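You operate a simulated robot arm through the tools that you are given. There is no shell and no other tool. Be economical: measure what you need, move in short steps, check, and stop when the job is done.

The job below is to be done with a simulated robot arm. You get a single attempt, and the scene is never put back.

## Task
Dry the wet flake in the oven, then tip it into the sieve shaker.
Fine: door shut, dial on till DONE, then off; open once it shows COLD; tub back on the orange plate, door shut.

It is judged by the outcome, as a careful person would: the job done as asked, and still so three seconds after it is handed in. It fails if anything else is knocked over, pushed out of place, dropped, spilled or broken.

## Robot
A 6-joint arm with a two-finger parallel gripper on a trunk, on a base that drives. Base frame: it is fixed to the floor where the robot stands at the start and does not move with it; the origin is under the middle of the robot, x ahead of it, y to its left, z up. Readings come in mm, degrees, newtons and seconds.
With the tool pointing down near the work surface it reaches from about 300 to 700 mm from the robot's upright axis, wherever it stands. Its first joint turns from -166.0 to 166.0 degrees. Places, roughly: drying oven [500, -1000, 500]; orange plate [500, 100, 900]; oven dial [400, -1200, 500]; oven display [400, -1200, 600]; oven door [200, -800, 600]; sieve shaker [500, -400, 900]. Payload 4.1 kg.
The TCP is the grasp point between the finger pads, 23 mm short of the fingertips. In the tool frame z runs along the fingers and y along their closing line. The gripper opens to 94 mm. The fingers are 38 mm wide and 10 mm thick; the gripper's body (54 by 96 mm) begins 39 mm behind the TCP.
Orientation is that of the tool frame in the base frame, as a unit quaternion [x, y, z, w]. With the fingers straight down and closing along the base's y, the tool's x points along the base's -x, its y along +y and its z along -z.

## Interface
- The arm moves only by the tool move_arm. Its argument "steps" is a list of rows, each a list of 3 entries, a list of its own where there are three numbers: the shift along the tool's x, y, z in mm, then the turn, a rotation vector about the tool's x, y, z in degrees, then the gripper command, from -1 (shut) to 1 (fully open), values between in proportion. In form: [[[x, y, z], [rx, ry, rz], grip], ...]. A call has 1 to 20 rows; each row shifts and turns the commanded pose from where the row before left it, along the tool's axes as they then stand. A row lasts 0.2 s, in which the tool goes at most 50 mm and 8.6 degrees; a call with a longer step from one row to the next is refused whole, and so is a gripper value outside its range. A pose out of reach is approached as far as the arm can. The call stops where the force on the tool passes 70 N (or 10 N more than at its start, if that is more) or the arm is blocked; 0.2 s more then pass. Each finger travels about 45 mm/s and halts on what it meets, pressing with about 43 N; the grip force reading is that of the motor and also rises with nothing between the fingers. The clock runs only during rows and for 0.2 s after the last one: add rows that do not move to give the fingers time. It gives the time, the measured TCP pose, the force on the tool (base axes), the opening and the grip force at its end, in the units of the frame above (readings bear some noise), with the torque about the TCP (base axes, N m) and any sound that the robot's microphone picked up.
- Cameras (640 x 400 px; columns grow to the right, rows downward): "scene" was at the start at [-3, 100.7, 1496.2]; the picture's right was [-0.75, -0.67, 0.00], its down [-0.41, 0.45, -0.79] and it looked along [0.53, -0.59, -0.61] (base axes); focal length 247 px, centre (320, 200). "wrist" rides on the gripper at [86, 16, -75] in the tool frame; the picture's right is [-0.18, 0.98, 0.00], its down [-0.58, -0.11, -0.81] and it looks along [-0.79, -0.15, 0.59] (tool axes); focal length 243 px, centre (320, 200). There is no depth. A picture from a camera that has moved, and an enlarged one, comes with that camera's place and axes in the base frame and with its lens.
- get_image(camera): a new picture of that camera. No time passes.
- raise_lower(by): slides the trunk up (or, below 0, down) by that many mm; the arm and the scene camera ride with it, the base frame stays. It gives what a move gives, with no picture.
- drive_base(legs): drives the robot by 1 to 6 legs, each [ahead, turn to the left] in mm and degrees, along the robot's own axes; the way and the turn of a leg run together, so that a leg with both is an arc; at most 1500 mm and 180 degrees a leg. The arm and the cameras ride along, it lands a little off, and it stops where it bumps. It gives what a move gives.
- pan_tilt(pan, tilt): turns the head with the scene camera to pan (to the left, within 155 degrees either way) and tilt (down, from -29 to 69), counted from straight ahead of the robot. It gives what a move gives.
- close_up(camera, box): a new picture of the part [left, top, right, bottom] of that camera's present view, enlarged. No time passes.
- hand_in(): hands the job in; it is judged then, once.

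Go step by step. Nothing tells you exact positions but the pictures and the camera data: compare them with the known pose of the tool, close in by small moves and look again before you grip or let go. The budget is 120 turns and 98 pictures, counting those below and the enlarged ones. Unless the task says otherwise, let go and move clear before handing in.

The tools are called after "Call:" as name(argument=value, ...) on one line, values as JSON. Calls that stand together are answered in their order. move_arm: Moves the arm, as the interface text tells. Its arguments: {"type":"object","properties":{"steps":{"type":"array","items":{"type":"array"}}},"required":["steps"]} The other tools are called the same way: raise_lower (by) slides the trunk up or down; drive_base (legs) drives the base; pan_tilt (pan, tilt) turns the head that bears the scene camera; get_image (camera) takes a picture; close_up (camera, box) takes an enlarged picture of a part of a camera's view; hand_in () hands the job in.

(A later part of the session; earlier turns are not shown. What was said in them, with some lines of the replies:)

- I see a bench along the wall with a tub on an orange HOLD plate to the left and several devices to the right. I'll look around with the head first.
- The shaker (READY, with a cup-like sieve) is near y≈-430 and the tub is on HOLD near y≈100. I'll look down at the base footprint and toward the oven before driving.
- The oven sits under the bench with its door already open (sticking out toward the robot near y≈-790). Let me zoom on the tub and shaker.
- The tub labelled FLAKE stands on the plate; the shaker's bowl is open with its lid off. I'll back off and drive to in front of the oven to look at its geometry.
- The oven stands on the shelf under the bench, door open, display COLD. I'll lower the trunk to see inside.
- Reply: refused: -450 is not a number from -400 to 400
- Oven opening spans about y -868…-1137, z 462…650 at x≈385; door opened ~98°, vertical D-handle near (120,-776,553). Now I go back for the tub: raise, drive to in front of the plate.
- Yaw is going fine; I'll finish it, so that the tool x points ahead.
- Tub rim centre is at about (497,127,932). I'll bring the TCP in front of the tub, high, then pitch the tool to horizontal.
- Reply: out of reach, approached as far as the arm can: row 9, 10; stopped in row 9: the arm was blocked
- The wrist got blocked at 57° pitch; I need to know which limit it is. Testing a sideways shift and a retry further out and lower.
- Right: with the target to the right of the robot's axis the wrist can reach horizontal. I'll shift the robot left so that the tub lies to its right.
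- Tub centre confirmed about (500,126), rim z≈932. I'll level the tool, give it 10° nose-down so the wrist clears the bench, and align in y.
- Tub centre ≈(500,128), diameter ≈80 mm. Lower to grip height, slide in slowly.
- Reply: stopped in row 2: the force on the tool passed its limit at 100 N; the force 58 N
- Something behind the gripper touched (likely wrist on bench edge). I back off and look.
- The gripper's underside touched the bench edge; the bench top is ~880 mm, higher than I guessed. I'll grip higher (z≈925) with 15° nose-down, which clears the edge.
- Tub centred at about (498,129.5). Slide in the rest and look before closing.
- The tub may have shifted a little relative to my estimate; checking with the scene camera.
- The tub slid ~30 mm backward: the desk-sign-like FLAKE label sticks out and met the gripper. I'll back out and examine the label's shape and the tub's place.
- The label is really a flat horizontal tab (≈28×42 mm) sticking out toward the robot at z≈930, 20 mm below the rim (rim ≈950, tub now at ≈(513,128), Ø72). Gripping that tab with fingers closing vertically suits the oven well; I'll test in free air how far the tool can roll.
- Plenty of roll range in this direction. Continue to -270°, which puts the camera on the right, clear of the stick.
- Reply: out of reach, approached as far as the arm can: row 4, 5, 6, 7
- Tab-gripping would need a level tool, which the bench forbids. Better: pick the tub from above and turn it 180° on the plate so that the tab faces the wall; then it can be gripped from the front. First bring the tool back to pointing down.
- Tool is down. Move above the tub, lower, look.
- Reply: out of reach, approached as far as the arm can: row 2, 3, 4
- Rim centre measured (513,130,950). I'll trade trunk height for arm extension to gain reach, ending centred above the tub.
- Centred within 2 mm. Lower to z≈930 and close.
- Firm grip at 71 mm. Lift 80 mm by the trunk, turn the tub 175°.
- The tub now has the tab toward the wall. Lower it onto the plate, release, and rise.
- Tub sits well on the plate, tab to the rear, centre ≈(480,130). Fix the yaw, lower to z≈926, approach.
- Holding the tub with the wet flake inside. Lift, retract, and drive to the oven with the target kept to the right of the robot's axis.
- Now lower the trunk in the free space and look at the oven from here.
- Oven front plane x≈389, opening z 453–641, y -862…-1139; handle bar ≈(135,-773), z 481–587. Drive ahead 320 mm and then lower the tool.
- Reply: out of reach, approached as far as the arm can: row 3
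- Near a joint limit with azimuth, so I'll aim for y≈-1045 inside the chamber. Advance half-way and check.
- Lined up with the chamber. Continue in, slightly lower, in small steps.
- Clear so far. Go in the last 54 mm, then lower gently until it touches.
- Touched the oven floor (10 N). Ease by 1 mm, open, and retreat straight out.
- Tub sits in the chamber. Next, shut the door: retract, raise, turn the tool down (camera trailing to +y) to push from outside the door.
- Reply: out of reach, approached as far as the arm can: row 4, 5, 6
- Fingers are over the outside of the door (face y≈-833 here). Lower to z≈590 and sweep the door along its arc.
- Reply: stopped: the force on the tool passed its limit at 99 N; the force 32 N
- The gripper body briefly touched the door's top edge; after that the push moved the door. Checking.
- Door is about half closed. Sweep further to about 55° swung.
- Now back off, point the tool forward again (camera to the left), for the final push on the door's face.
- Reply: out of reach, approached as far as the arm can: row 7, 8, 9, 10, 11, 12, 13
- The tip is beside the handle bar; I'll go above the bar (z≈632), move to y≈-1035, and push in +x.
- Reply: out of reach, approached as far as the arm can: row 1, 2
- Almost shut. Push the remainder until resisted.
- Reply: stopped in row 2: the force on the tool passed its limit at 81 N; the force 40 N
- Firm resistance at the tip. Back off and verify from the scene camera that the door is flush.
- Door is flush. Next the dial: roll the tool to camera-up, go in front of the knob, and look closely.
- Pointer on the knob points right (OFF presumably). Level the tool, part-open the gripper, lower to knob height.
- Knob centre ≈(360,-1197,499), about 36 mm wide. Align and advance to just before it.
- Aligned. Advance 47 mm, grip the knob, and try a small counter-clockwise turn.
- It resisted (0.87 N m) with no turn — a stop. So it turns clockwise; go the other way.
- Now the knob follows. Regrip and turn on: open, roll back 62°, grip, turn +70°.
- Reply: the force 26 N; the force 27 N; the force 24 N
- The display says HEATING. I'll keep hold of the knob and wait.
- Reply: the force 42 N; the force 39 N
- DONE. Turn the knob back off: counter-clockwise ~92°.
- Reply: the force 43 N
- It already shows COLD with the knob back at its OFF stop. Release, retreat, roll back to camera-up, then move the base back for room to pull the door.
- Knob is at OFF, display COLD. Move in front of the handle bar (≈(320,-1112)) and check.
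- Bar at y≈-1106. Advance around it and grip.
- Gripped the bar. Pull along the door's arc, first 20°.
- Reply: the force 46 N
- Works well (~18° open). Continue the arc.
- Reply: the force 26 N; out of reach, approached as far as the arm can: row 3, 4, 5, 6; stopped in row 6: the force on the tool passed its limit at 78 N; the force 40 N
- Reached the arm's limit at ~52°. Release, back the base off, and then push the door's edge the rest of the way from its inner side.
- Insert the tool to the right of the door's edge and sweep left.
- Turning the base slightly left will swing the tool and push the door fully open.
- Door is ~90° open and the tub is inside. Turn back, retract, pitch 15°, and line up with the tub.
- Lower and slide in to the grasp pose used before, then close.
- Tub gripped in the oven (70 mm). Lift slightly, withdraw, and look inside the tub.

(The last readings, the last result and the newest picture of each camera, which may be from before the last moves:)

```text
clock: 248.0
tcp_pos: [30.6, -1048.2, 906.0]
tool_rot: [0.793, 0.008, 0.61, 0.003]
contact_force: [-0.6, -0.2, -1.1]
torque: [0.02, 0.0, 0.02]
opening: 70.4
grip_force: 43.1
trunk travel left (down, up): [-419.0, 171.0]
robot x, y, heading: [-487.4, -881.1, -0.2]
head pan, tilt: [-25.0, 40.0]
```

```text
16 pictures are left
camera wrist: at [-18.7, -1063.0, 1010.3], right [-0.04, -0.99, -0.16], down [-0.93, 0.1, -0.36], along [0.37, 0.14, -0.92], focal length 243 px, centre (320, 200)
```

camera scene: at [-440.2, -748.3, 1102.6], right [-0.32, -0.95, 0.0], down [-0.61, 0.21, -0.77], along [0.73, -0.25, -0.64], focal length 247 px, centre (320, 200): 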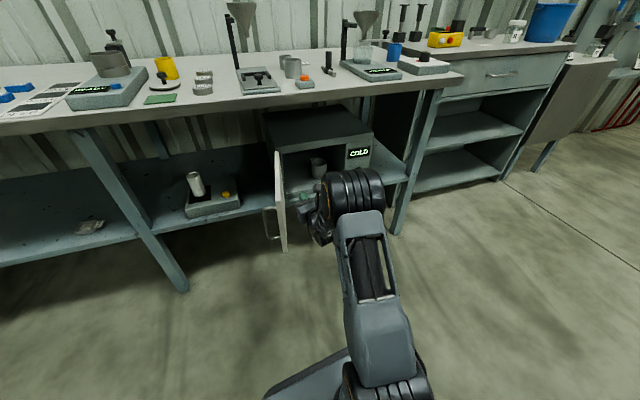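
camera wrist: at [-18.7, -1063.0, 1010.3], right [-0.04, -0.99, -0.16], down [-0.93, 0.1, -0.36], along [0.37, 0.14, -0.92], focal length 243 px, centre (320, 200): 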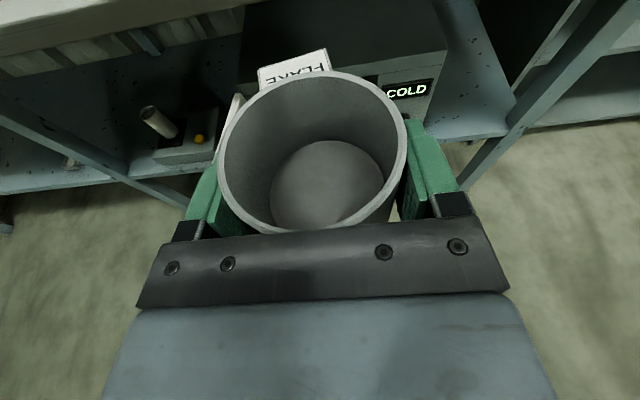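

The flake looks dry now. Raise and drive to the shaker.

Call:
raise_lower(by=155)

Call:
drive_base(legs=[[0, 90], [640, 0], [0, -90], [340, 0]])

Call:
get_image(camera="wrist")

Call:
get_image(camera="scene")

```text
clock: 249.8
tcp_pos: [29.4, -1048.5, 1060.7]
tool_rot: [0.792, 0.008, 0.61, 0.002]
contact_force: [1.1, 0.7, -0.4]
torque: [0.03, -0.02, 0.0]
opening: 70.2
grip_force: 43.2
trunk travel left (down, up): [-574.0, 16.0]
robot x, y, heading: [-487.5, -877.4, -0.4]
head pan, tilt: [-25.0, 40.0]
```

```text
clock: 262.8
tcp_pos: [350.4, -360.1, 1061.8]
tool_rot: [0.792, 0.031, 0.61, -0.015]
contact_force: [0.2, 0.0, -1.1]
torque: [-0.01, 0.0, 0.0]
opening: 69.8
grip_force: 43.0
trunk travel left (down, up): [-574.0, 16.0]
robot x, y, heading: [-175.0, -219.8, 3.0]
head pan, tilt: [-25.0, 40.0]
```

```text
15 pictures are left
camera wrist: at [302.3, -377.0, 1165.2], right [0.02, -0.99, -0.16], down [-0.93, 0.04, -0.36], along [0.36, 0.16, -0.92], focal length 243 px, centre (320, 200)
```

wrist: 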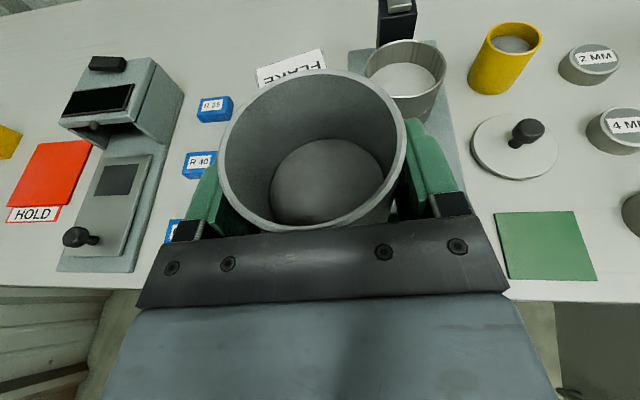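

```text
14 pictures are left
camera scene: at [-166.1, -91.4, 1616.6], right [-0.37, -0.93, 0.0], down [-0.6, 0.24, -0.77], along [0.71, -0.28, -0.64], focal length 247 px, centre (320, 200)
```

scene: 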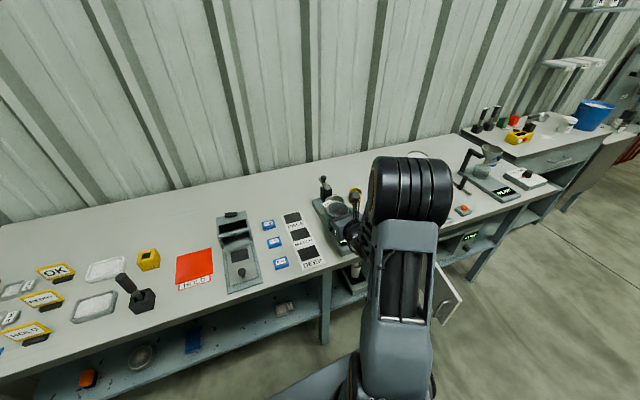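

Bowl centre ≈(503,-432), rim ≈965. Drive 90 mm nearer, raise the arm relative to the trunk and level the tool for a sideways tip.

Call:
drive_base(legs=[[90, 0]])

Call:
move_arm(steps=[[[29, 0, -7.8], [0, 0, 0], -1], [[29, 0, -7.8], [0, 0, 0], -1], [[29, 0, -7.8], [-3.4, 0, 0.9], -1], [[0, 0, 0], [0, 6.5, 0], -1], [[0, 0, 0], [0, 6.5, 0], -1], [[0, 0, 0], [0, 0, 0], -1]])

Call:
raise_lower(by=-90)

```text
clock: 263.9
tcp_pos: [438.3, -353.4, 1061.7]
tool_rot: [0.792, 0.031, 0.61, -0.016]
contact_force: [0.8, -0.3, -1.0]
torque: [0.03, 0.01, -0.02]
opening: 69.8
grip_force: 43.1
trunk travel left (down, up): [-574.0, 16.0]
robot x, y, heading: [-80.8, -216.0, 3.1]
head pan, tilt: [-25.0, 40.0]
```

```text
clock: 265.3
tcp_pos: [435.7, -353.3, 1150.7]
tool_rot: [0.718, 0.007, 0.696, 0.003]
contact_force: [-0.2, 0.0, -1.8]
torque: [0.02, 0.01, 0.03]
opening: 69.9
grip_force: 43.1
trunk travel left (down, up): [-574.0, 16.0]
robot x, y, heading: [-89.8, -219.2, 3.3]
head pan, tilt: [-25.0, 40.0]
```

```text
clock: 266.6
tcp_pos: [436.6, -353.9, 1061.6]
tool_rot: [0.718, 0.007, 0.696, 0.003]
contact_force: [0.2, 0.3, -1.3]
torque: [0.01, 0.03, 0.0]
opening: 70.0
grip_force: 43.2
trunk travel left (down, up): [-484.0, 106.0]
robot x, y, heading: [-90.8, -215.8, 3.3]
head pan, tilt: [-25.0, 40.0]
```

Call:
move_arm(steps=[[[-4, 30, 20], [0, 0, 0], -1], [[-4, 30, 21], [0, 0, 0], -1], [[-4, 29, 21], [0, 0, 0], -1], [[0, 0, 0], [0, 0, 0], -1]])

Call:
get_image(camera="wrist")

Call:
close_up(camera="scene", box=[290, 130, 410, 230])

```text
clock: 267.6
tcp_pos: [500.0, -440.8, 1047.6]
tool_rot: [0.719, 0.007, 0.695, 0.002]
contact_force: [0.2, -0.2, -0.9]
torque: [0.0, -0.03, 0.02]
opening: 70.0
grip_force: 43.3
trunk travel left (down, up): [-484.0, 106.0]
robot x, y, heading: [-85.0, -217.3, 3.4]
head pan, tilt: [-25.0, 40.0]
```

```text
13 pictures are left
camera wrist: at [428.7, -456.6, 1137.7], right [0.0, -0.99, -0.17], down [-0.83, 0.1, -0.56], along [0.56, 0.14, -0.81], focal length 243 px, centre (320, 200)
```

wrist: 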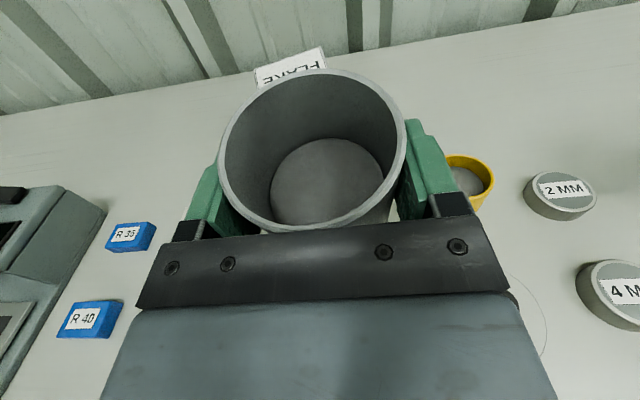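

```text
4.00 times, centred on (350, 180) of scene
camera zoom: at [-78.7, -86.8, 1526.7], right [-0.37, -0.93, 0.0], down [-0.6, 0.24, -0.77], along [0.71, -0.28, -0.64], focal length 988 px, centre (200, 280)
```

zoom: 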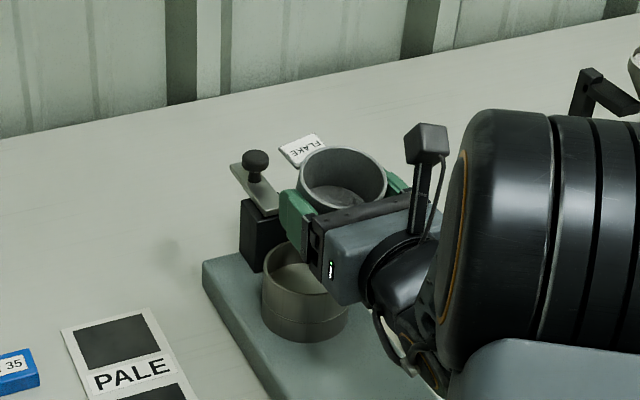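

Bowl centre best estimate (510,-427). Adjust a little, then roll the tub sideways slowly to ~90°.

Call:
move_arm(steps=[[[-9, -3, 13], [0, 0, 0], -1], [[0, 0, 0], [0, 0, -7.5], -1], [[0, 0, 0], [0, 0, -7.5], -1], [[0, 0, 0], [0, 0, -7.5], -1], [[0, 0, 0], [0, 0, -7.5], -1], [[0, 0, 0], [0, 0, -7.5], -1], [[0, 0, 0], [0, 0, -7.5], -1], [[0, 0, 0], [0, 0, -7.5], -1], [[0, 0, 0], [0, 0, -7.5], -1], [[0, 0, 0], [0, 0, 0], -1]])

Call:
close_up(camera="scene", box=[290, 130, 410, 230])

```text
clock: 269.8
tcp_pos: [513.0, -437.2, 1039.7]
tool_rot: [0.618, 0.366, 0.601, 0.35]
contact_force: [0.0, 0.3, -1.2]
torque: [0.0, 0.0, -0.01]
opening: 69.3
grip_force: 42.5
trunk travel left (down, up): [-484.0, 106.0]
robot x, y, heading: [-86.8, -217.9, 3.0]
head pan, tilt: [-25.0, 40.0]
```

```text
4.00 times, centred on (350, 180) of scene
camera zoom: at [-78.9, -86.5, 1526.7], right [-0.37, -0.93, 0.0], down [-0.6, 0.24, -0.77], along [0.71, -0.28, -0.64], focal length 988 px, centre (200, 280)
```

zoom: 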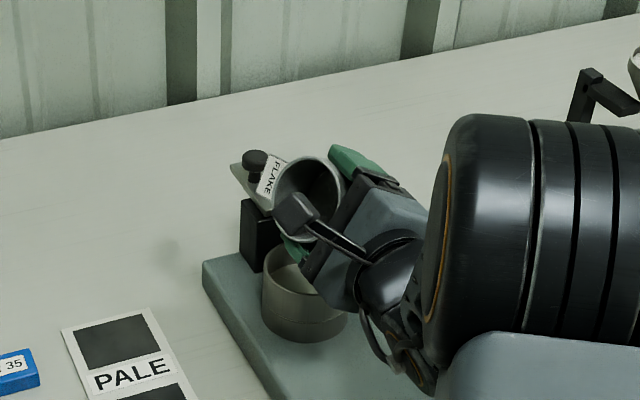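

Call:
move_arm(steps=[[[0, 2, 0], [0, 0, -7.5], -1], [[0, 2, 0], [0, 0, -7.5], -1], [[0, 0, 0], [0, 0, -7.5], -1], [[0, 0, 0], [0, 0, -7.5], -1], [[1, 0, 0], [0, 0, -5], -1], [[1, 0, 0], [0, 0, -5], -1], [[1, 0, 0], [0, 0, -5], -1], [[2, 0.5, 0], [0, 0, -5], -1], [[2, 1, 0], [0, 0, -5], -1], [[2, 1, 0], [0, 0, -5], -1], [[2, 1.3, 0], [0, 0, -5], -1], [[2, 1.5, 0], [0, 0, -5], -1], [[2, 1.5, 0], [0, 0, -5], -1], [[0, 0, 0], [0, 0, 0], -1], [[0, 0, 0], [0, 0, 0], -1], [[0, 0, 0], [0, 0, 0], -1]])

Call:
close_up(camera="scene", box=[290, 130, 410, 230])

```text
clock: 273.2
tcp_pos: [510.9, -424.2, 1043.4]
tool_rot: [0.268, 0.666, 0.264, 0.644]
contact_force: [-0.2, -0.4, -0.4]
torque: [0.04, -0.02, 0.0]
opening: 69.4
grip_force: 42.9
trunk travel left (down, up): [-484.0, 106.0]
robot x, y, heading: [-88.5, -219.3, 3.3]
head pan, tilt: [-25.0, 40.0]
```

```text
4.00 times, centred on (350, 180) of scene
camera zoom: at [-78.9, -86.5, 1526.7], right [-0.37, -0.93, 0.0], down [-0.6, 0.24, -0.77], along [0.71, -0.28, -0.64], focal length 988 px, centre (200, 280)
```

zoom: 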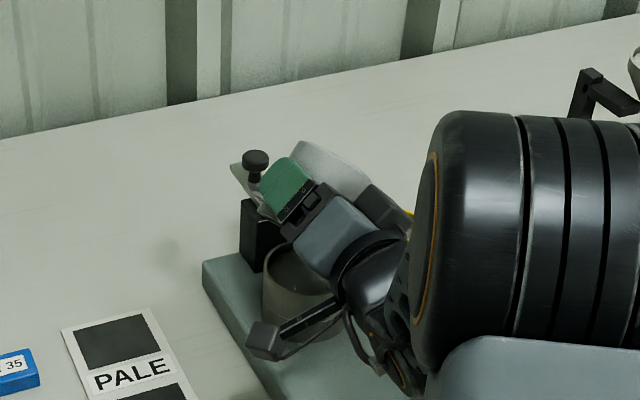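

Flake has gone into the bowl, nothing on the bench. A little more tilt and a wiggle to empty it, then roll back upright.

Call:
move_arm(steps=[[[2, 0, 0], [0, 0, -5], -1], [[2, 0, 0], [0, 0, -5], -1], [[0, 0, 0], [0, 0, 4], -1], [[0, 0, 0], [0, 0, -4], -1], [[0, 0, 0], [0, 0, 4], -1], [[0, 0, 0], [0, 0, -4], -1], [[0, 0, 0], [0, 0, 0], -1], [[0, 0, 0], [0, 0, 0], -1]])

Call:
move_arm(steps=[[[0, 0, 0], [0, 0, 7.5], -1], [[0, 0, 0], [0, 0, 7.5], -1], [[0, 0, 0], [0, 0, 7.5], -1], [[0, 0, 0], [0, 0, 7.5], -1], [[0, 0, 0], [0, 0, 7.5], -1], [[0, 0, 0], [0, 0, 7.5], -1], [[0, 0, 0], [0, 0, 7.5], -1], [[0, 0, 0], [0, 0, 7.5], -1], [[0, 0, 0], [0, 0, 7.5], -1], [[0, 0, 0], [0, 0, 7.5], -1], [[0, 0, 0], [0, 0, 7.5], -1], [[0, 0, 0], [0, 0, 7.5], -1], [[0, 0, 0], [0, 0, 7.5], -1], [[0, 0, 0], [0, 0, 7.5], -1], [[0, 0, 0], [0, 0, 7.5], -1], [[0, 0, 0], [0, 0, 7.5], -1], [[0, 0, 0], [0, 0, 7.5], -1], [[0, 0, 0], [0, 0, 7.5], -1], [[0, 0, 0], [0, 0, 7.5], -1], [[0, 0, 0], [0, 0, 0], -1]])

Call:
raise_lower(by=60)

Call:
move_arm(steps=[[[0, 0, -30], [0, 0, 2.5], -1], [[0, 0, -30], [0, 0, 0], -1], [[0, 0, -30], [0, 0, 0], -1], [[0, 0, 0], [0, 0, 0], -1]])

Call:
get_image(camera="wrist")

```text
clock: 275.0
tcp_pos: [512.9, -421.2, 1040.2]
tool_rot: [0.209, 0.687, 0.207, 0.665]
contact_force: [-0.6, 0.3, -1.0]
torque: [-0.01, -0.02, -0.01]
opening: 69.5
grip_force: 42.7
trunk travel left (down, up): [-484.0, 106.0]
robot x, y, heading: [-88.4, -218.8, 3.4]
head pan, tilt: [-25.0, 40.0]
```

```text
clock: 279.2
tcp_pos: [511.1, -421.0, 1039.7]
tool_rot: [0.718, 0.022, 0.696, 0.016]
contact_force: [0.1, 0.9, -0.4]
torque: [0.04, -0.01, -0.01]
opening: 69.2
grip_force: 42.9
trunk travel left (down, up): [-484.0, 106.0]
robot x, y, heading: [-82.7, -213.8, 3.0]
head pan, tilt: [-25.0, 40.0]
```

```text
clock: 280.2
tcp_pos: [511.3, -420.7, 1099.8]
tool_rot: [0.718, 0.023, 0.696, 0.017]
contact_force: [-0.8, -0.4, -1.0]
torque: [0.0, -0.05, -0.02]
opening: 69.5
grip_force: 43.0
trunk travel left (down, up): [-544.0, 46.0]
robot x, y, heading: [-88.4, -216.1, 2.9]
head pan, tilt: [-25.0, 40.0]
```

```text
clock: 281.2
tcp_pos: [419.7, -419.7, 1103.6]
tool_rot: [0.718, 0.007, 0.696, 0.002]
contact_force: [0.6, 0.4, -0.1]
torque: [-0.01, 0.0, 0.01]
opening: 69.4
grip_force: 43.1
trunk travel left (down, up): [-544.0, 46.0]
robot x, y, heading: [-90.1, -215.6, 3.0]
head pan, tilt: [-25.0, 40.0]
```

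```text
9 pictures are left
camera wrist: at [348.8, -435.5, 1194.4], right [0.0, -0.99, -0.17], down [-0.82, 0.1, -0.56], along [0.57, 0.14, -0.81], focal length 243 px, centre (320, 200)
```

wrist: 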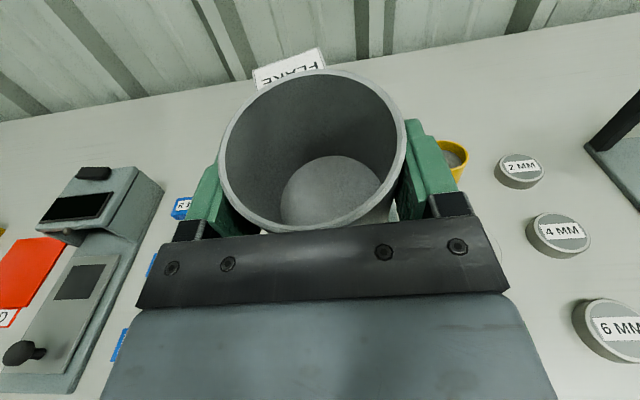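

Tub is empty. Now take it back to the plate: pitch 15° again and drive to the earlier standing place.

Call:
move_arm(steps=[[[0, 0, -20], [0, -6.5, 0], -1], [[0, 0, -20], [0, -6.6, 0], -1], [[0, 0, 0], [0, 0, 0], -1]])

Call:
drive_base(legs=[[-260, 0], [0, 87], [520, 0], [0, -90], [260, 0]])

```text
clock: 282.0
tcp_pos: [380.8, -420.6, 1106.8]
tool_rot: [0.793, 0.007, 0.61, 0.002]
contact_force: [0.1, 0.2, -0.5]
torque: [0.0, 0.0, -0.04]
opening: 69.4
grip_force: 42.5
trunk travel left (down, up): [-544.0, 46.0]
robot x, y, heading: [-88.8, -220.7, 3.3]
head pan, tilt: [-25.0, 40.0]
```

```text
clock: 295.4
tcp_pos: [380.0, 71.7, 1106.0]
tool_rot: [0.792, -0.007, 0.61, 0.014]
contact_force: [0.2, -0.4, -2.0]
torque: [0.02, 0.0, 0.0]
opening: 69.6
grip_force: 43.1
trunk travel left (down, up): [-544.0, 46.0]
robot x, y, heading: [-84.5, 292.3, 1.4]
head pan, tilt: [-25.0, 40.0]
```

Call:
move_arm(steps=[[[6.2, -15, 23.2], [0.9, 0, 0], -1], [[6.2, -15, 23.2], [0.9, 0, 0], -1], [[6.2, -15, 23.2], [0, 0, 0], -1], [[6.2, -15, 23.2], [0, 0, 0], -1], [[0, 0, 0], [0, 0, 0], -1]])

Call:
raise_lower(by=-150)

Call:
get_image(camera="wrist")

```text
clock: 296.6
tcp_pos: [475.8, 131.5, 1105.9]
tool_rot: [0.793, 0.003, 0.609, 0.001]
contact_force: [0.6, 0.0, -0.9]
torque: [-0.03, 0.03, 0.0]
opening: 69.1
grip_force: 42.8
trunk travel left (down, up): [-544.0, 46.0]
robot x, y, heading: [-84.7, 291.2, 1.1]
head pan, tilt: [-25.0, 40.0]
```

```text
clock: 298.4
tcp_pos: [476.2, 130.2, 955.1]
tool_rot: [0.793, 0.004, 0.61, 0.0]
contact_force: [0.0, 0.0, -0.2]
torque: [0.0, 0.03, 0.01]
opening: 69.3
grip_force: 43.1
trunk travel left (down, up): [-394.0, 196.0]
robot x, y, heading: [-82.3, 294.5, 1.4]
head pan, tilt: [-25.0, 40.0]
```

```text
8 pictures are left
camera wrist: at [426.6, 115.6, 1059.0], right [-0.04, -0.98, -0.17], down [-0.93, 0.1, -0.35], along [0.37, 0.14, -0.92], focal length 243 px, centre (320, 200)
```

wrist: 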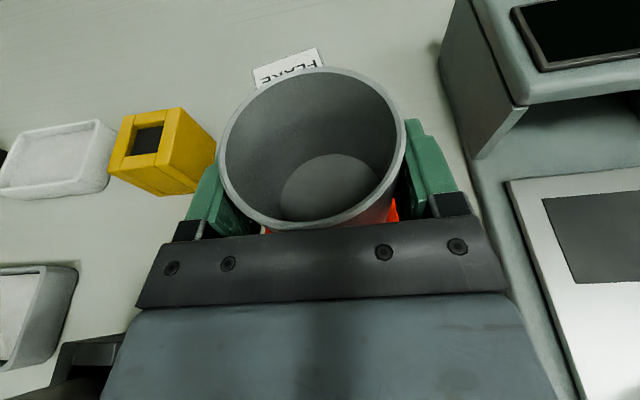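

Centred over the plate. Lower until contact, release.

Call:
raise_lower(by=-26)

Call:
raise_lower(by=-3)

```text
clock: 299.1
tcp_pos: [475.7, 130.3, 929.3]
tool_rot: [0.792, 0.003, 0.61, 0.001]
contact_force: [0.0, 0.1, 0.3]
torque: [0.0, -0.02, 0.01]
opening: 69.4
grip_force: 43.1
trunk travel left (down, up): [-368.0, 222.0]
robot x, y, heading: [-85.1, 291.8, 1.5]
head pan, tilt: [-25.0, 40.0]
```

```text
clock: 299.6
tcp_pos: [475.4, 130.5, 926.2]
tool_rot: [0.793, 0.004, 0.609, 0.0]
contact_force: [-0.5, 0.2, -0.7]
torque: [0.03, -0.01, 0.01]
opening: 69.2
grip_force: 42.9
trunk travel left (down, up): [-365.0, 225.0]
robot x, y, heading: [-80.8, 292.8, 1.3]
head pan, tilt: [-25.0, 40.0]
```

Call:
raise_lower(by=-1.5)

Call:
raise_lower(by=-1.5)

```text
clock: 300.1
tcp_pos: [474.9, 130.1, 925.6]
tool_rot: [0.792, 0.004, 0.611, 0.001]
contact_force: [-0.6, -0.2, 7.7]
torque: [0.23, 0.13, 0.01]
opening: 69.3
grip_force: 42.4
trunk travel left (down, up): [-364.0, 226.0]
robot x, y, heading: [-81.0, 294.6, 1.2]
head pan, tilt: [-25.0, 40.0]
```

```text
clock: 300.6
tcp_pos: [476.1, 132.0, 925.7]
tool_rot: [0.791, 0.004, 0.612, 0.001]
contact_force: [1.3, 0.7, 21.1]
torque: [0.45, 0.31, -0.05]
opening: 69.6
grip_force: 42.8
trunk travel left (down, up): [-362.0, 228.0]
robot x, y, heading: [-82.1, 292.5, 1.0]
head pan, tilt: [-25.0, 40.0]
```

Contact. Ease up 1.5 mm, open, withdraw straight back, and rise.

Call:
raise_lower(by=1.5)

Call:
move_arm(steps=[[[0, 0, 0], [0, 0, 0], 1], [[0, 0, 0], [0, 0, 0], 1], [[0, 0, 0], [0, 0, 0], 1], [[0, 0, 0], [0, 0, 0], 1], [[-5.2, 0, -19.3], [0, 0, 0], 1], [[-5.2, 0, -19.3], [0, 0, 0], 1], [[-5.2, 0, -19.3], [0, 0, 0], 1], [[-5.2, 0, -19.3], [0, 0, 0], 1], [[-5.2, 0, -19.3], [0, 0, 0], 1], [[0, 0, 0], [0, 0, 0], 1]])

Call:
raise_lower(by=150)

Call:
get_image(camera="wrist")

```text
clock: 301.1
tcp_pos: [475.1, 131.2, 924.5]
tool_rot: [0.793, 0.003, 0.61, 0.001]
contact_force: [5.8, -1.3, 18.4]
torque: [0.45, -0.05, -0.15]
opening: 69.5
grip_force: 43.2
trunk travel left (down, up): [-364.0, 226.0]
robot x, y, heading: [-83.2, 293.6, 1.3]
head pan, tilt: [-25.0, 40.0]
```

```text
clock: 303.3
tcp_pos: [374.8, 131.7, 924.4]
tool_rot: [0.793, 0.003, 0.609, 0.001]
contact_force: [-0.2, 0.0, 0.2]
torque: [-0.01, 0.02, 0.0]
opening: 93.8
grip_force: 0.0
trunk travel left (down, up): [-364.0, 226.0]
robot x, y, heading: [-83.3, 292.9, 1.4]
head pan, tilt: [-25.0, 40.0]
```

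```text
clock: 305.1
tcp_pos: [376.9, 130.2, 1074.2]
tool_rot: [0.793, 0.002, 0.61, 0.002]
contact_force: [-0.1, 0.3, 0.2]
torque: [0.01, -0.02, -0.02]
opening: 93.8
grip_force: 0.0
trunk travel left (down, up): [-514.0, 76.0]
robot x, y, heading: [-83.1, 294.4, 1.2]
head pan, tilt: [-25.0, 40.0]
```

```text
7 pictures are left
camera wrist: at [327.3, 115.8, 1177.8], right [-0.04, -0.98, -0.17], down [-0.93, 0.1, -0.35], along [0.37, 0.14, -0.92], focal length 243 px, centre (320, 200)
```

wrist: 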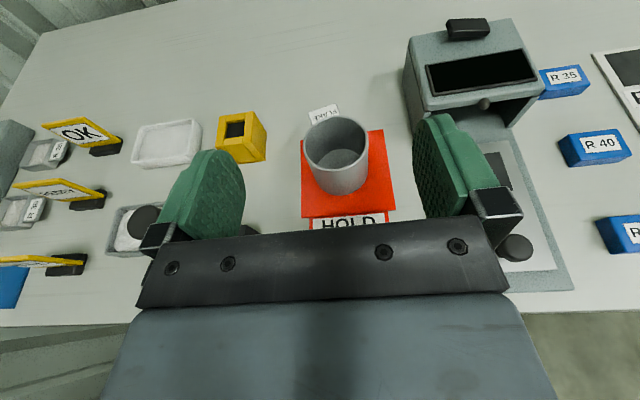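

Tub is upright and empty on its plate. Now shut the oven door again: drive back to the oven and reorient the tool downward in free space.

Call:
drive_base(legs=[[-400, 0], [0, -91], [1175, 0], [0, 90]])

Call:
raise_lower(by=-234)

Call:
move_arm(steps=[[[0, 0, 0], [0, 0, -8.5], -1], [[0, 0, 0], [0, 0, -8.5], -1], [[0, 0, 0], [0, 0, -8.5], -1], [[0, 0, 0], [0, 0, -8.5], -1], [[0, 0, 0], [0, 0, -8.5], -1], [[0, 0, 0], [0, 0, -8.5], -1], [[0, 0, 0], [0, 0, -8.5], -1], [[0, 0, 0], [0, 0, -8.5], -1], [[0, 0, 0], [0, 0, -8.5], -1], [[0, 0, 0], [0, 0, -8.5], -1], [[0, 0, 0], [0, 0, -5], -1], [[0, 0, 0], [0, 0, 0], -1]])

Call:
move_arm(steps=[[[0, 0, 0], [8.4, 0, 0], -1], [[0, 0, 0], [8.4, 0, 0], -1], [[0, 0, 0], [8.4, 0, 0], -1], [[0, 0, 0], [8.4, 0, 0], -1], [[0, 0, 0], [8.4, 0, 0], -1], [[0, 0, 0], [8.4, 0, 0], -1], [[0, 0, 0], [8.4, 0, 0], -1], [[0, 0, 0], [8.4, 0, 0], -1], [[0, 0, 0], [7.8, 0, 0], -1], [[0, 0, 0], [0, 0, 0], -1]])

```text
clock: 320.7
tcp_pos: [-14.8, -1040.0, 1074.8]
tool_rot: [0.793, -0.006, 0.61, 0.008]
contact_force: [0.4, 0.4, 0.1]
torque: [0.02, -0.02, 0.03]
opening: 94.0
grip_force: 0.0
trunk travel left (down, up): [-514.0, 76.0]
robot x, y, heading: [-468.7, -866.4, 0.1]
head pan, tilt: [-25.0, 40.0]
```

```text
clock: 323.1
tcp_pos: [-16.5, -1039.5, 840.1]
tool_rot: [0.793, -0.006, 0.609, 0.008]
contact_force: [-0.1, -0.2, -0.1]
torque: [0.03, -0.05, 0.01]
opening: 94.1
grip_force: 0.0
trunk travel left (down, up): [-280.0, 310.0]
robot x, y, heading: [-471.9, -866.9, -0.0]
head pan, tilt: [-25.0, 40.0]
```

```text
clock: 325.7
tcp_pos: [-15.4, -1038.9, 839.8]
tool_rot: [0.564, 0.557, 0.424, 0.437]
contact_force: [-0.2, -0.4, -0.6]
torque: [-0.02, 0.01, 0.03]
opening: 0.0
grip_force: 42.3
trunk travel left (down, up): [-280.0, 310.0]
robot x, y, heading: [-468.4, -872.0, -0.2]
head pan, tilt: [-25.0, 40.0]
```

```text
clock: 327.9
tcp_pos: [-15.9, -1039.6, 840.2]
tool_rot: [0.714, 0.7, -0.003, 0.002]
contact_force: [-0.2, -0.5, -0.2]
torque: [-0.01, 0.01, -0.05]
opening: 0.0
grip_force: 42.1
trunk travel left (down, up): [-280.0, 310.0]
robot x, y, heading: [-467.5, -867.3, 0.2]
head pan, tilt: [-25.0, 40.0]
```

Tool is down. Move it, still in free space, to the outer side of the door line and down, then drive ahead.

Call:
move_arm(steps=[[[37, -8.3, 8.7], [0, 0, 0], -1], [[37, -8.3, 8.7], [0, 0, 0], -1], [[37, -8.3, 8.7], [0, 0, 0], -1], [[37, -8.3, 8.7], [0, 0, 0], -1], [[37, -8.3, 8.7], [0, 0, 0], -1], [[37, -8.3, 8.7], [0, 0, 0], -1], [[37, -8.3, 8.7], [0, 0, 0], -1], [[35, -8, 8.7], [0, 0, 0], -1], [[0, 0, 0], [0, 0, 0], -1]])

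Call:
raise_lower(by=-148)

Call:
pan_tilt(pan=-10, tilt=40)

Call:
get_image(camera="scene")

```text
clock: 329.9
tcp_pos: [-75.4, -746.4, 768.1]
tool_rot: [0.714, 0.7, -0.001, 0.002]
contact_force: [-0.2, -0.1, 0.4]
torque: [0.0, 0.02, 0.01]
opening: 0.0
grip_force: 42.6
trunk travel left (down, up): [-280.0, 310.0]
robot x, y, heading: [-467.2, -864.1, 0.0]
head pan, tilt: [-25.0, 40.0]
```

```text
clock: 331.6
tcp_pos: [-76.1, -746.2, 621.1]
tool_rot: [0.714, 0.7, -0.002, 0.002]
contact_force: [-0.5, 0.5, 0.0]
torque: [-0.03, 0.0, 0.01]
opening: 0.1
grip_force: 42.7
trunk travel left (down, up): [-132.0, 458.0]
robot x, y, heading: [-469.2, -867.3, -0.0]
head pan, tilt: [-25.0, 40.0]
```

```text
clock: 332.4
tcp_pos: [-76.4, -746.7, 620.7]
tool_rot: [0.713, 0.701, -0.001, 0.002]
contact_force: [-0.1, -0.2, 0.3]
torque: [0.06, -0.02, 0.02]
opening: 0.1
grip_force: 42.0
trunk travel left (down, up): [-132.0, 458.0]
robot x, y, heading: [-471.7, -862.6, -0.1]
head pan, tilt: [-10.0, 40.0]
```

```text
6 pictures are left
camera scene: at [-446.3, -717.2, 1174.1], right [-0.17, -0.98, 0.0], down [-0.63, 0.11, -0.77], along [0.75, -0.13, -0.64], focal length 247 px, centre (320, 200)
```

scene: 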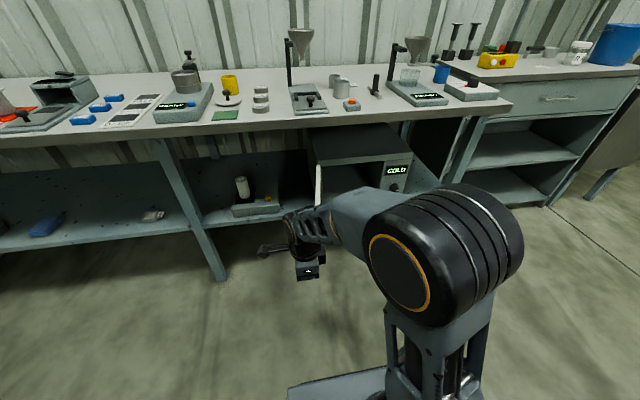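

Drive ahead so the tool is beside the door's outer face, then sweep.

Call:
drive_base(legs=[[270, 0]])

Call:
move_arm(steps=[[[-16, 0, 0], [0, 0, 0], -1], [[-16, 0, 0], [0, 0, 0], -1], [[-16, 0, 0], [0, 0, 0], -1], [[-16, 0, 0], [0, 0, 0], -1], [[-16, -1, 0], [0, 0, 0], -1], [[-16, -1, 0], [0, 0, 0], -1], [[-16, -1, 0], [0, 0, 0], -1], [[-16, 0, 0], [0, 0, 0], -1], [[-16, 3, 0], [0, 0, 0], -1], [[-16, 5, 0], [0, 0, 0], -1], [[-16, 6, 0], [0, 0, 0], -1], [[-16, 7, 0], [0, 0, 0], -1], [[-15, 8, 0], [0, 0, 0], -1], [[-15, 8, 0], [0, 0, 0], -1], [[-15, 9, 0], [0, 0, 0], -1], [[-14, 10, 0], [0, 0, 0], -1], [[0, 0, 0], [0, 0, 0], -1]])

```text
clock: 334.0
tcp_pos: [105.7, -747.6, 617.4]
tool_rot: [0.717, 0.697, -0.017, -0.009]
contact_force: [-6.6, -0.5, 0.2]
torque: [-0.01, -0.07, -0.08]
opening: 0.0
grip_force: 42.3
trunk travel left (down, up): [-132.0, 458.0]
robot x, y, heading: [-280.0, -871.3, -0.0]
head pan, tilt: [-10.0, 40.0]
stopped in leg 1: the force on the tool passed its limit at 117 N (the readings are from after the stop); the commanded pose is now the measured one
```

```text
clock: 334.7
tcp_pos: [95.8, -782.5, 616.4]
tool_rot: [0.717, 0.696, -0.028, -0.017]
contact_force: [-20.9, 5.0, 10.7]
torque: [-0.2, -0.26, -0.27]
opening: 0.3
grip_force: 42.2
trunk travel left (down, up): [-132.0, 458.0]
robot x, y, heading: [-276.5, -868.9, -0.0]
head pan, tilt: [-10.0, 40.0]
stopped in row 3: the force on the tool passed its limit at 76 N (the readings are from after the stop); the commanded pose is now the measured one
```

It met something — the door seems to stand further open than I thought. Look.

Call:
get_image(camera="wrist")

```text
5 pictures are left
camera wrist: at [120.8, -695.7, 689.1], right [0.98, -0.21, -0.06], down [-0.08, -0.57, 0.82], along [-0.21, -0.8, -0.57], focal length 243 px, centre (320, 200)
```

wrist: 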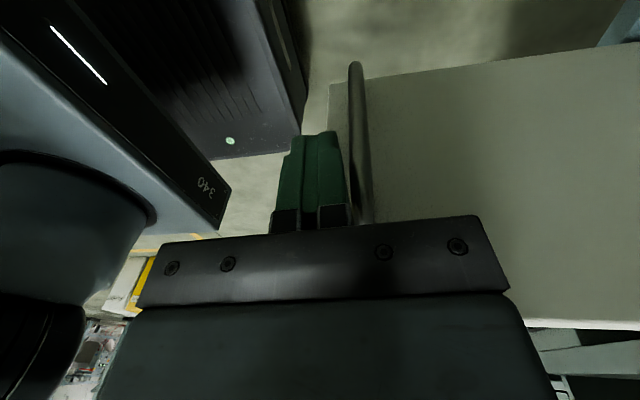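

The finger is on the end side of the handle bar. Raise, go over to x≈195 between bar and hinge (outer side), lower, then sweep.

Call:
raise_lower(by=150)

Call:
move_arm(steps=[[[18, 0, 0], [0, 0, 0], -1], [[18, 0, 0], [0, 0, 0], -1], [[8, 25, 0], [0, 0, 0], -1], [[0, 25, 0], [0, 0, 0], -1], [[0, 25, 0], [0, 0, 0], -1], [[0, 25, 0], [0, 0, 0], -1], [[0, 0, 0], [0, 0, 0], -1]])

Call:
raise_lower(by=-145)

```text
clock: 336.4
tcp_pos: [99.6, -783.5, 766.8]
tool_rot: [0.717, 0.696, -0.026, -0.016]
contact_force: [0.3, 0.1, 0.8]
torque: [0.0, -0.03, 0.01]
opening: 0.0
grip_force: 42.5
trunk travel left (down, up): [-282.0, 308.0]
robot x, y, heading: [-278.9, -868.0, 0.1]
head pan, tilt: [-10.0, 40.0]
```

```text
clock: 338.0
tcp_pos: [200.6, -743.0, 759.8]
tool_rot: [0.717, 0.697, -0.027, -0.016]
contact_force: [-0.7, 0.3, -0.1]
torque: [-0.04, -0.02, 0.0]
opening: 0.1
grip_force: 41.8
trunk travel left (down, up): [-282.0, 308.0]
robot x, y, heading: [-278.7, -866.8, 0.0]
head pan, tilt: [-10.0, 40.0]
```

```text
clock: 339.7
tcp_pos: [200.3, -742.7, 614.8]
tool_rot: [0.717, 0.697, -0.026, -0.016]
contact_force: [-0.9, 0.7, -0.8]
torque: [0.01, -0.02, 0.02]
opening: 0.0
grip_force: 42.3
trunk travel left (down, up): [-137.0, 453.0]
robot x, y, heading: [-277.7, -867.3, 0.0]
head pan, tilt: [-10.0, 40.0]
```

Call:
move_arm(steps=[[[-16, 0, 0], [0, 0, 0], -1], [[-16, 0, 0], [0, 0, 0], -1], [[-16, -1, 0], [0, 0, 0], -1], [[-16, -1, 0], [0, 0, 0], -1], [[-16, -2, 0], [0, 0, 0], -1], [[-16, -2, 0], [0, 0, 0], -1], [[-16, -1, 0], [0, 0, 0], -1], [[-16, 0, 0], [0, 0, 0], -1], [[-16, 3, 0], [0, 0, 0], -1], [[-16, 5, 0], [0, 0, 0], -1], [[-16, 6, 0], [0, 0, 0], -1], [[-16, 7, 0], [0, 0, 0], -1], [[-15, 8, 0], [0, 0, 0], -1], [[-15, 9, 0], [0, 0, 0], -1], [[-15, 10, 0], [0, 0, 0], -1], [[-14, 11, 0], [0, 0, 0], -1], [[0, 0, 0], [0, 0, 0], -1]])

Call:
get_image(camera="scene")

```text
clock: 343.3
tcp_pos: [244.8, -995.2, 614.1]
tool_rot: [0.717, 0.697, -0.027, -0.015]
contact_force: [0.1, -0.1, -0.2]
torque: [0.0, -0.01, 0.01]
opening: 0.1
grip_force: 42.4
trunk travel left (down, up): [-137.0, 453.0]
robot x, y, heading: [-276.1, -869.2, 0.1]
head pan, tilt: [-10.0, 40.0]
```

```text
4 pictures are left
camera scene: at [-255.3, -717.4, 1179.1], right [-0.17, -0.99, 0.0], down [-0.63, 0.11, -0.77], along [0.75, -0.13, -0.64], focal length 247 px, centre (320, 200)
```

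scene: 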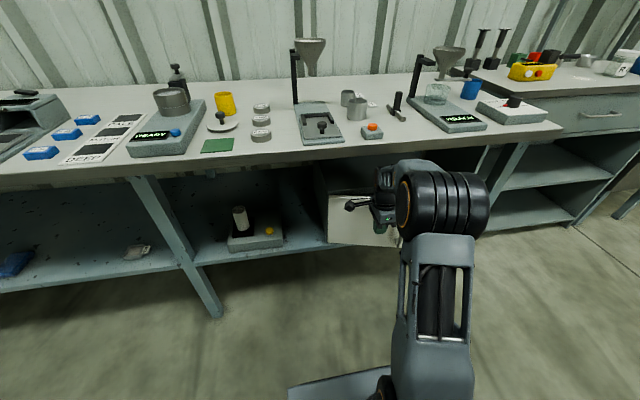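

Nearly there. Rise, back off, point the tool forward, then do the final push above the handle.

Call:
raise_lower(by=45)

Call:
move_arm(steps=[[[0, -30, 0], [0, 0, 0], -1], [[0, -30, 0], [0, 0, 0], -1], [[-10, -30, 0], [0, 0, 0], -1], [[-10, 0, 0], [-8.4, 0, 0], -1], [[-10, 0, 0], [-8.4, 0, 0], -1], [[-10, 0, 0], [-8.4, 0, 0], -1], [[0, 0, 0], [-8.4, 0, 0], -1], [[0, 0, 0], [-8.4, 0, 0], -1], [[0, 0, 0], [-8.4, 0, 0], -1], [[0, 0, 0], [-8.4, 0, 0], -1], [[0, 0, 0], [-8.4, 0, 0], -1], [[0, 0, 0], [-7.8, 0, 0], -1], [[0, 0, 0], [0, 0, 0], -1]])

```text
clock: 344.2
tcp_pos: [244.9, -994.5, 659.6]
tool_rot: [0.717, 0.696, -0.025, -0.016]
contact_force: [-0.4, 0.3, 0.0]
torque: [0.04, 0.01, 0.01]
opening: 0.0
grip_force: 42.1
trunk travel left (down, up): [-182.0, 408.0]
robot x, y, heading: [-277.3, -867.1, 0.1]
head pan, tilt: [-10.0, 40.0]
```

```text
clock: 347.0
tcp_pos: [153.7, -1030.9, 665.9]
tool_rot: [0.578, 0.568, 0.403, 0.425]
contact_force: [0.0, -0.1, -0.1]
torque: [0.03, -0.02, -0.01]
opening: 0.2
grip_force: 42.3
trunk travel left (down, up): [-182.0, 408.0]
robot x, y, heading: [-275.8, -865.9, -0.0]
head pan, tilt: [-10.0, 40.0]
```

Call:
raise_lower(by=-28)

Call:
move_arm(steps=[[[-12, 0, 0], [0, 0, 0], -1], [[-12, 0, 0], [0, 0, 0], -1], [[0, 6.3, 19], [0, 0, 0], -1], [[0, 6.3, 19], [0, 0, 0], -1], [[0, 6.3, 19], [0, 0, 0], -1], [[0, 6.3, 19], [0, 0, 0], -1], [[0, 6.3, 19], [0, 0, 0], -1], [[0, 6.3, 19], [0, 0, 0], -1], [[0, 6.3, 19], [0, 0, 0], -1], [[0, 4, 12], [0, 0, 0], -1], [[0, 3, 9], [0, 0, 0], -1], [[0, 2, 6], [0, 0, 0], -1], [[0, 2, 6], [0, 0, 0], -1], [[0, 2, 6], [0, 0, 0], -1], [[0, 0, 0], [0, 0, 0], -1]])

```text
clock: 347.7
tcp_pos: [154.9, -1031.4, 639.3]
tool_rot: [0.578, 0.569, 0.403, 0.424]
contact_force: [-0.4, 1.1, 0.2]
torque: [0.04, -0.01, -0.01]
opening: 0.4
grip_force: 42.2
trunk travel left (down, up): [-154.0, 436.0]
robot x, y, heading: [-278.1, -867.3, 0.2]
head pan, tilt: [-10.0, 40.0]
```

```text
clock: 350.9
tcp_pos: [331.4, -1059.7, 638.2]
tool_rot: [0.579, 0.569, 0.403, 0.424]
contact_force: [-23.6, 2.9, 2.5]
torque: [0.05, -0.1, 0.51]
opening: 0.0
grip_force: 42.9
trunk travel left (down, up): [-154.0, 436.0]
robot x, y, heading: [-280.4, -868.4, 0.2]
head pan, tilt: [-10.0, 40.0]
```

At the same place where it stopped shut before. One more firm nudge, then withdraw and look.

Call:
move_arm(steps=[[[0, 1, 3], [0, 0, 0], -1], [[0, 1, 3], [0, 0, 0], -1], [[0, 0, 0], [0, 0, 0], -1]])

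Call:
move_arm(steps=[[[0, -6.3, -19], [0, 0, 0], -1], [[0, -6.3, -19], [0, 0, 0], -1], [[0, -6.3, -19], [0, 0, 0], -1], [[0, -6.3, -19], [0, 0, 0], -1], [[0, -6.3, -19], [0, 0, 0], -1], [[0, -6.3, -19], [0, 0, 0], -1], [[0, 0, 0], [0, 0, 0], -1]])

Call:
drive_base(legs=[[-200, 0]])

Call:
get_image(camera="scene")

```text
clock: 351.5
tcp_pos: [331.7, -1059.9, 638.1]
tool_rot: [0.579, 0.569, 0.402, 0.423]
contact_force: [-34.9, 8.1, 17.0]
torque: [0.27, -0.44, 0.81]
opening: 0.0
grip_force: 42.5
trunk travel left (down, up): [-154.0, 436.0]
robot x, y, heading: [-281.5, -866.5, 0.2]
head pan, tilt: [-10.0, 40.0]
stopped in row 2: the force on the tool passed its limit at 74 N (the readings are from after the stop); the commanded pose is now the measured one
```

```text
clock: 353.1
tcp_pos: [214.9, -1057.9, 636.3]
tool_rot: [0.581, 0.57, 0.401, 0.421]
contact_force: [-0.5, -0.4, 0.2]
torque: [0.02, 0.02, -0.01]
opening: 0.0
grip_force: 42.0
trunk travel left (down, up): [-154.0, 436.0]
robot x, y, heading: [-277.6, -867.0, -0.1]
head pan, tilt: [-10.0, 40.0]
```

```text
clock: 354.7
tcp_pos: [14.3, -1058.4, 636.6]
tool_rot: [0.581, 0.57, 0.401, 0.42]
contact_force: [-0.6, -0.3, -0.1]
torque: [-0.02, -0.02, 0.06]
opening: 0.0
grip_force: 42.4
trunk travel left (down, up): [-154.0, 436.0]
robot x, y, heading: [-478.8, -865.1, 0.2]
head pan, tilt: [-10.0, 40.0]
```

```text
3 pictures are left
camera scene: at [-456.5, -717.6, 1196.2], right [-0.17, -0.99, 0.0], down [-0.63, 0.11, -0.77], along [0.75, -0.13, -0.64], focal length 247 px, centre (320, 200)
```

scene: 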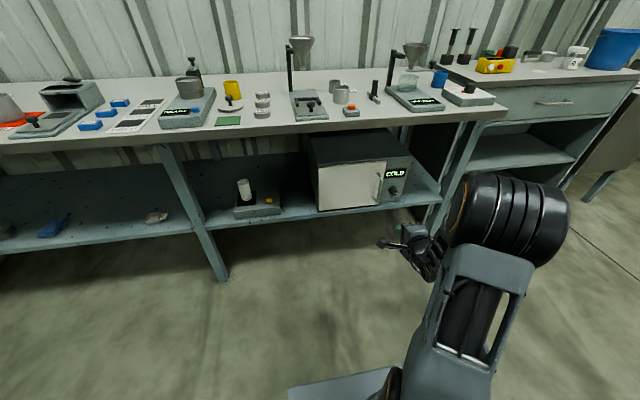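

The door is shut and flush, the oven off and COLD. A last check of the shaker for spills.

Call:
close_up(camera="scene", box=[130, 40, 250, 140])

Call:
close_up(camera="scene", box=[300, 120, 430, 220])

```text
4.00 times, centred on (190, 90) of scene
camera zoom: at [-456.5, -717.6, 1196.2], right [-0.17, -0.99, 0.0], down [-0.63, 0.11, -0.77], along [0.75, -0.13, -0.64], focal length 988 px, centre (840, 640)
```

zoom: 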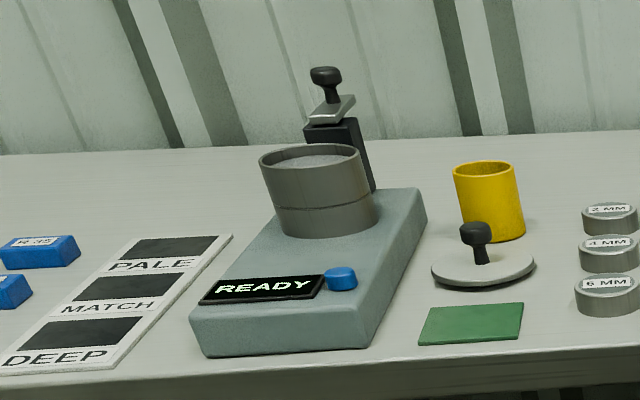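

```text
4.00 times, centred on (365, 170) of scene
camera zoom: at [-456.5, -717.6, 1196.2], right [-0.17, -0.99, 0.0], down [-0.63, 0.11, -0.77], along [0.75, -0.13, -0.64], focal length 988 px, centre (140, 320)
```

zoom: 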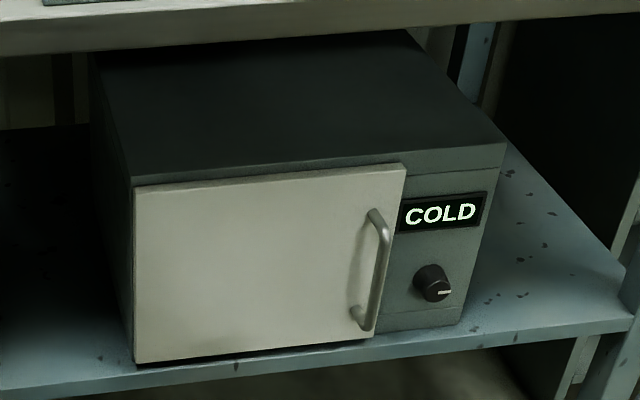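

The flake is in the shaker bowl with nothing spilled, the tub is on its plate, the oven is off and its door shut. Handing in.

Call:
hand_in()

```text
The job is handed in.
```

The job is done and handed in: the flake ran in the oven till DONE and is now in the shaker bowl with no spill visible. The empty tub is back on the orange plate, and the oven is off, showing COLD, with its door shut.

The arm bumped the oven door and handle (about 100–117 N) and the bench edge a few times. The last pictures show no damage and nothing out of place.
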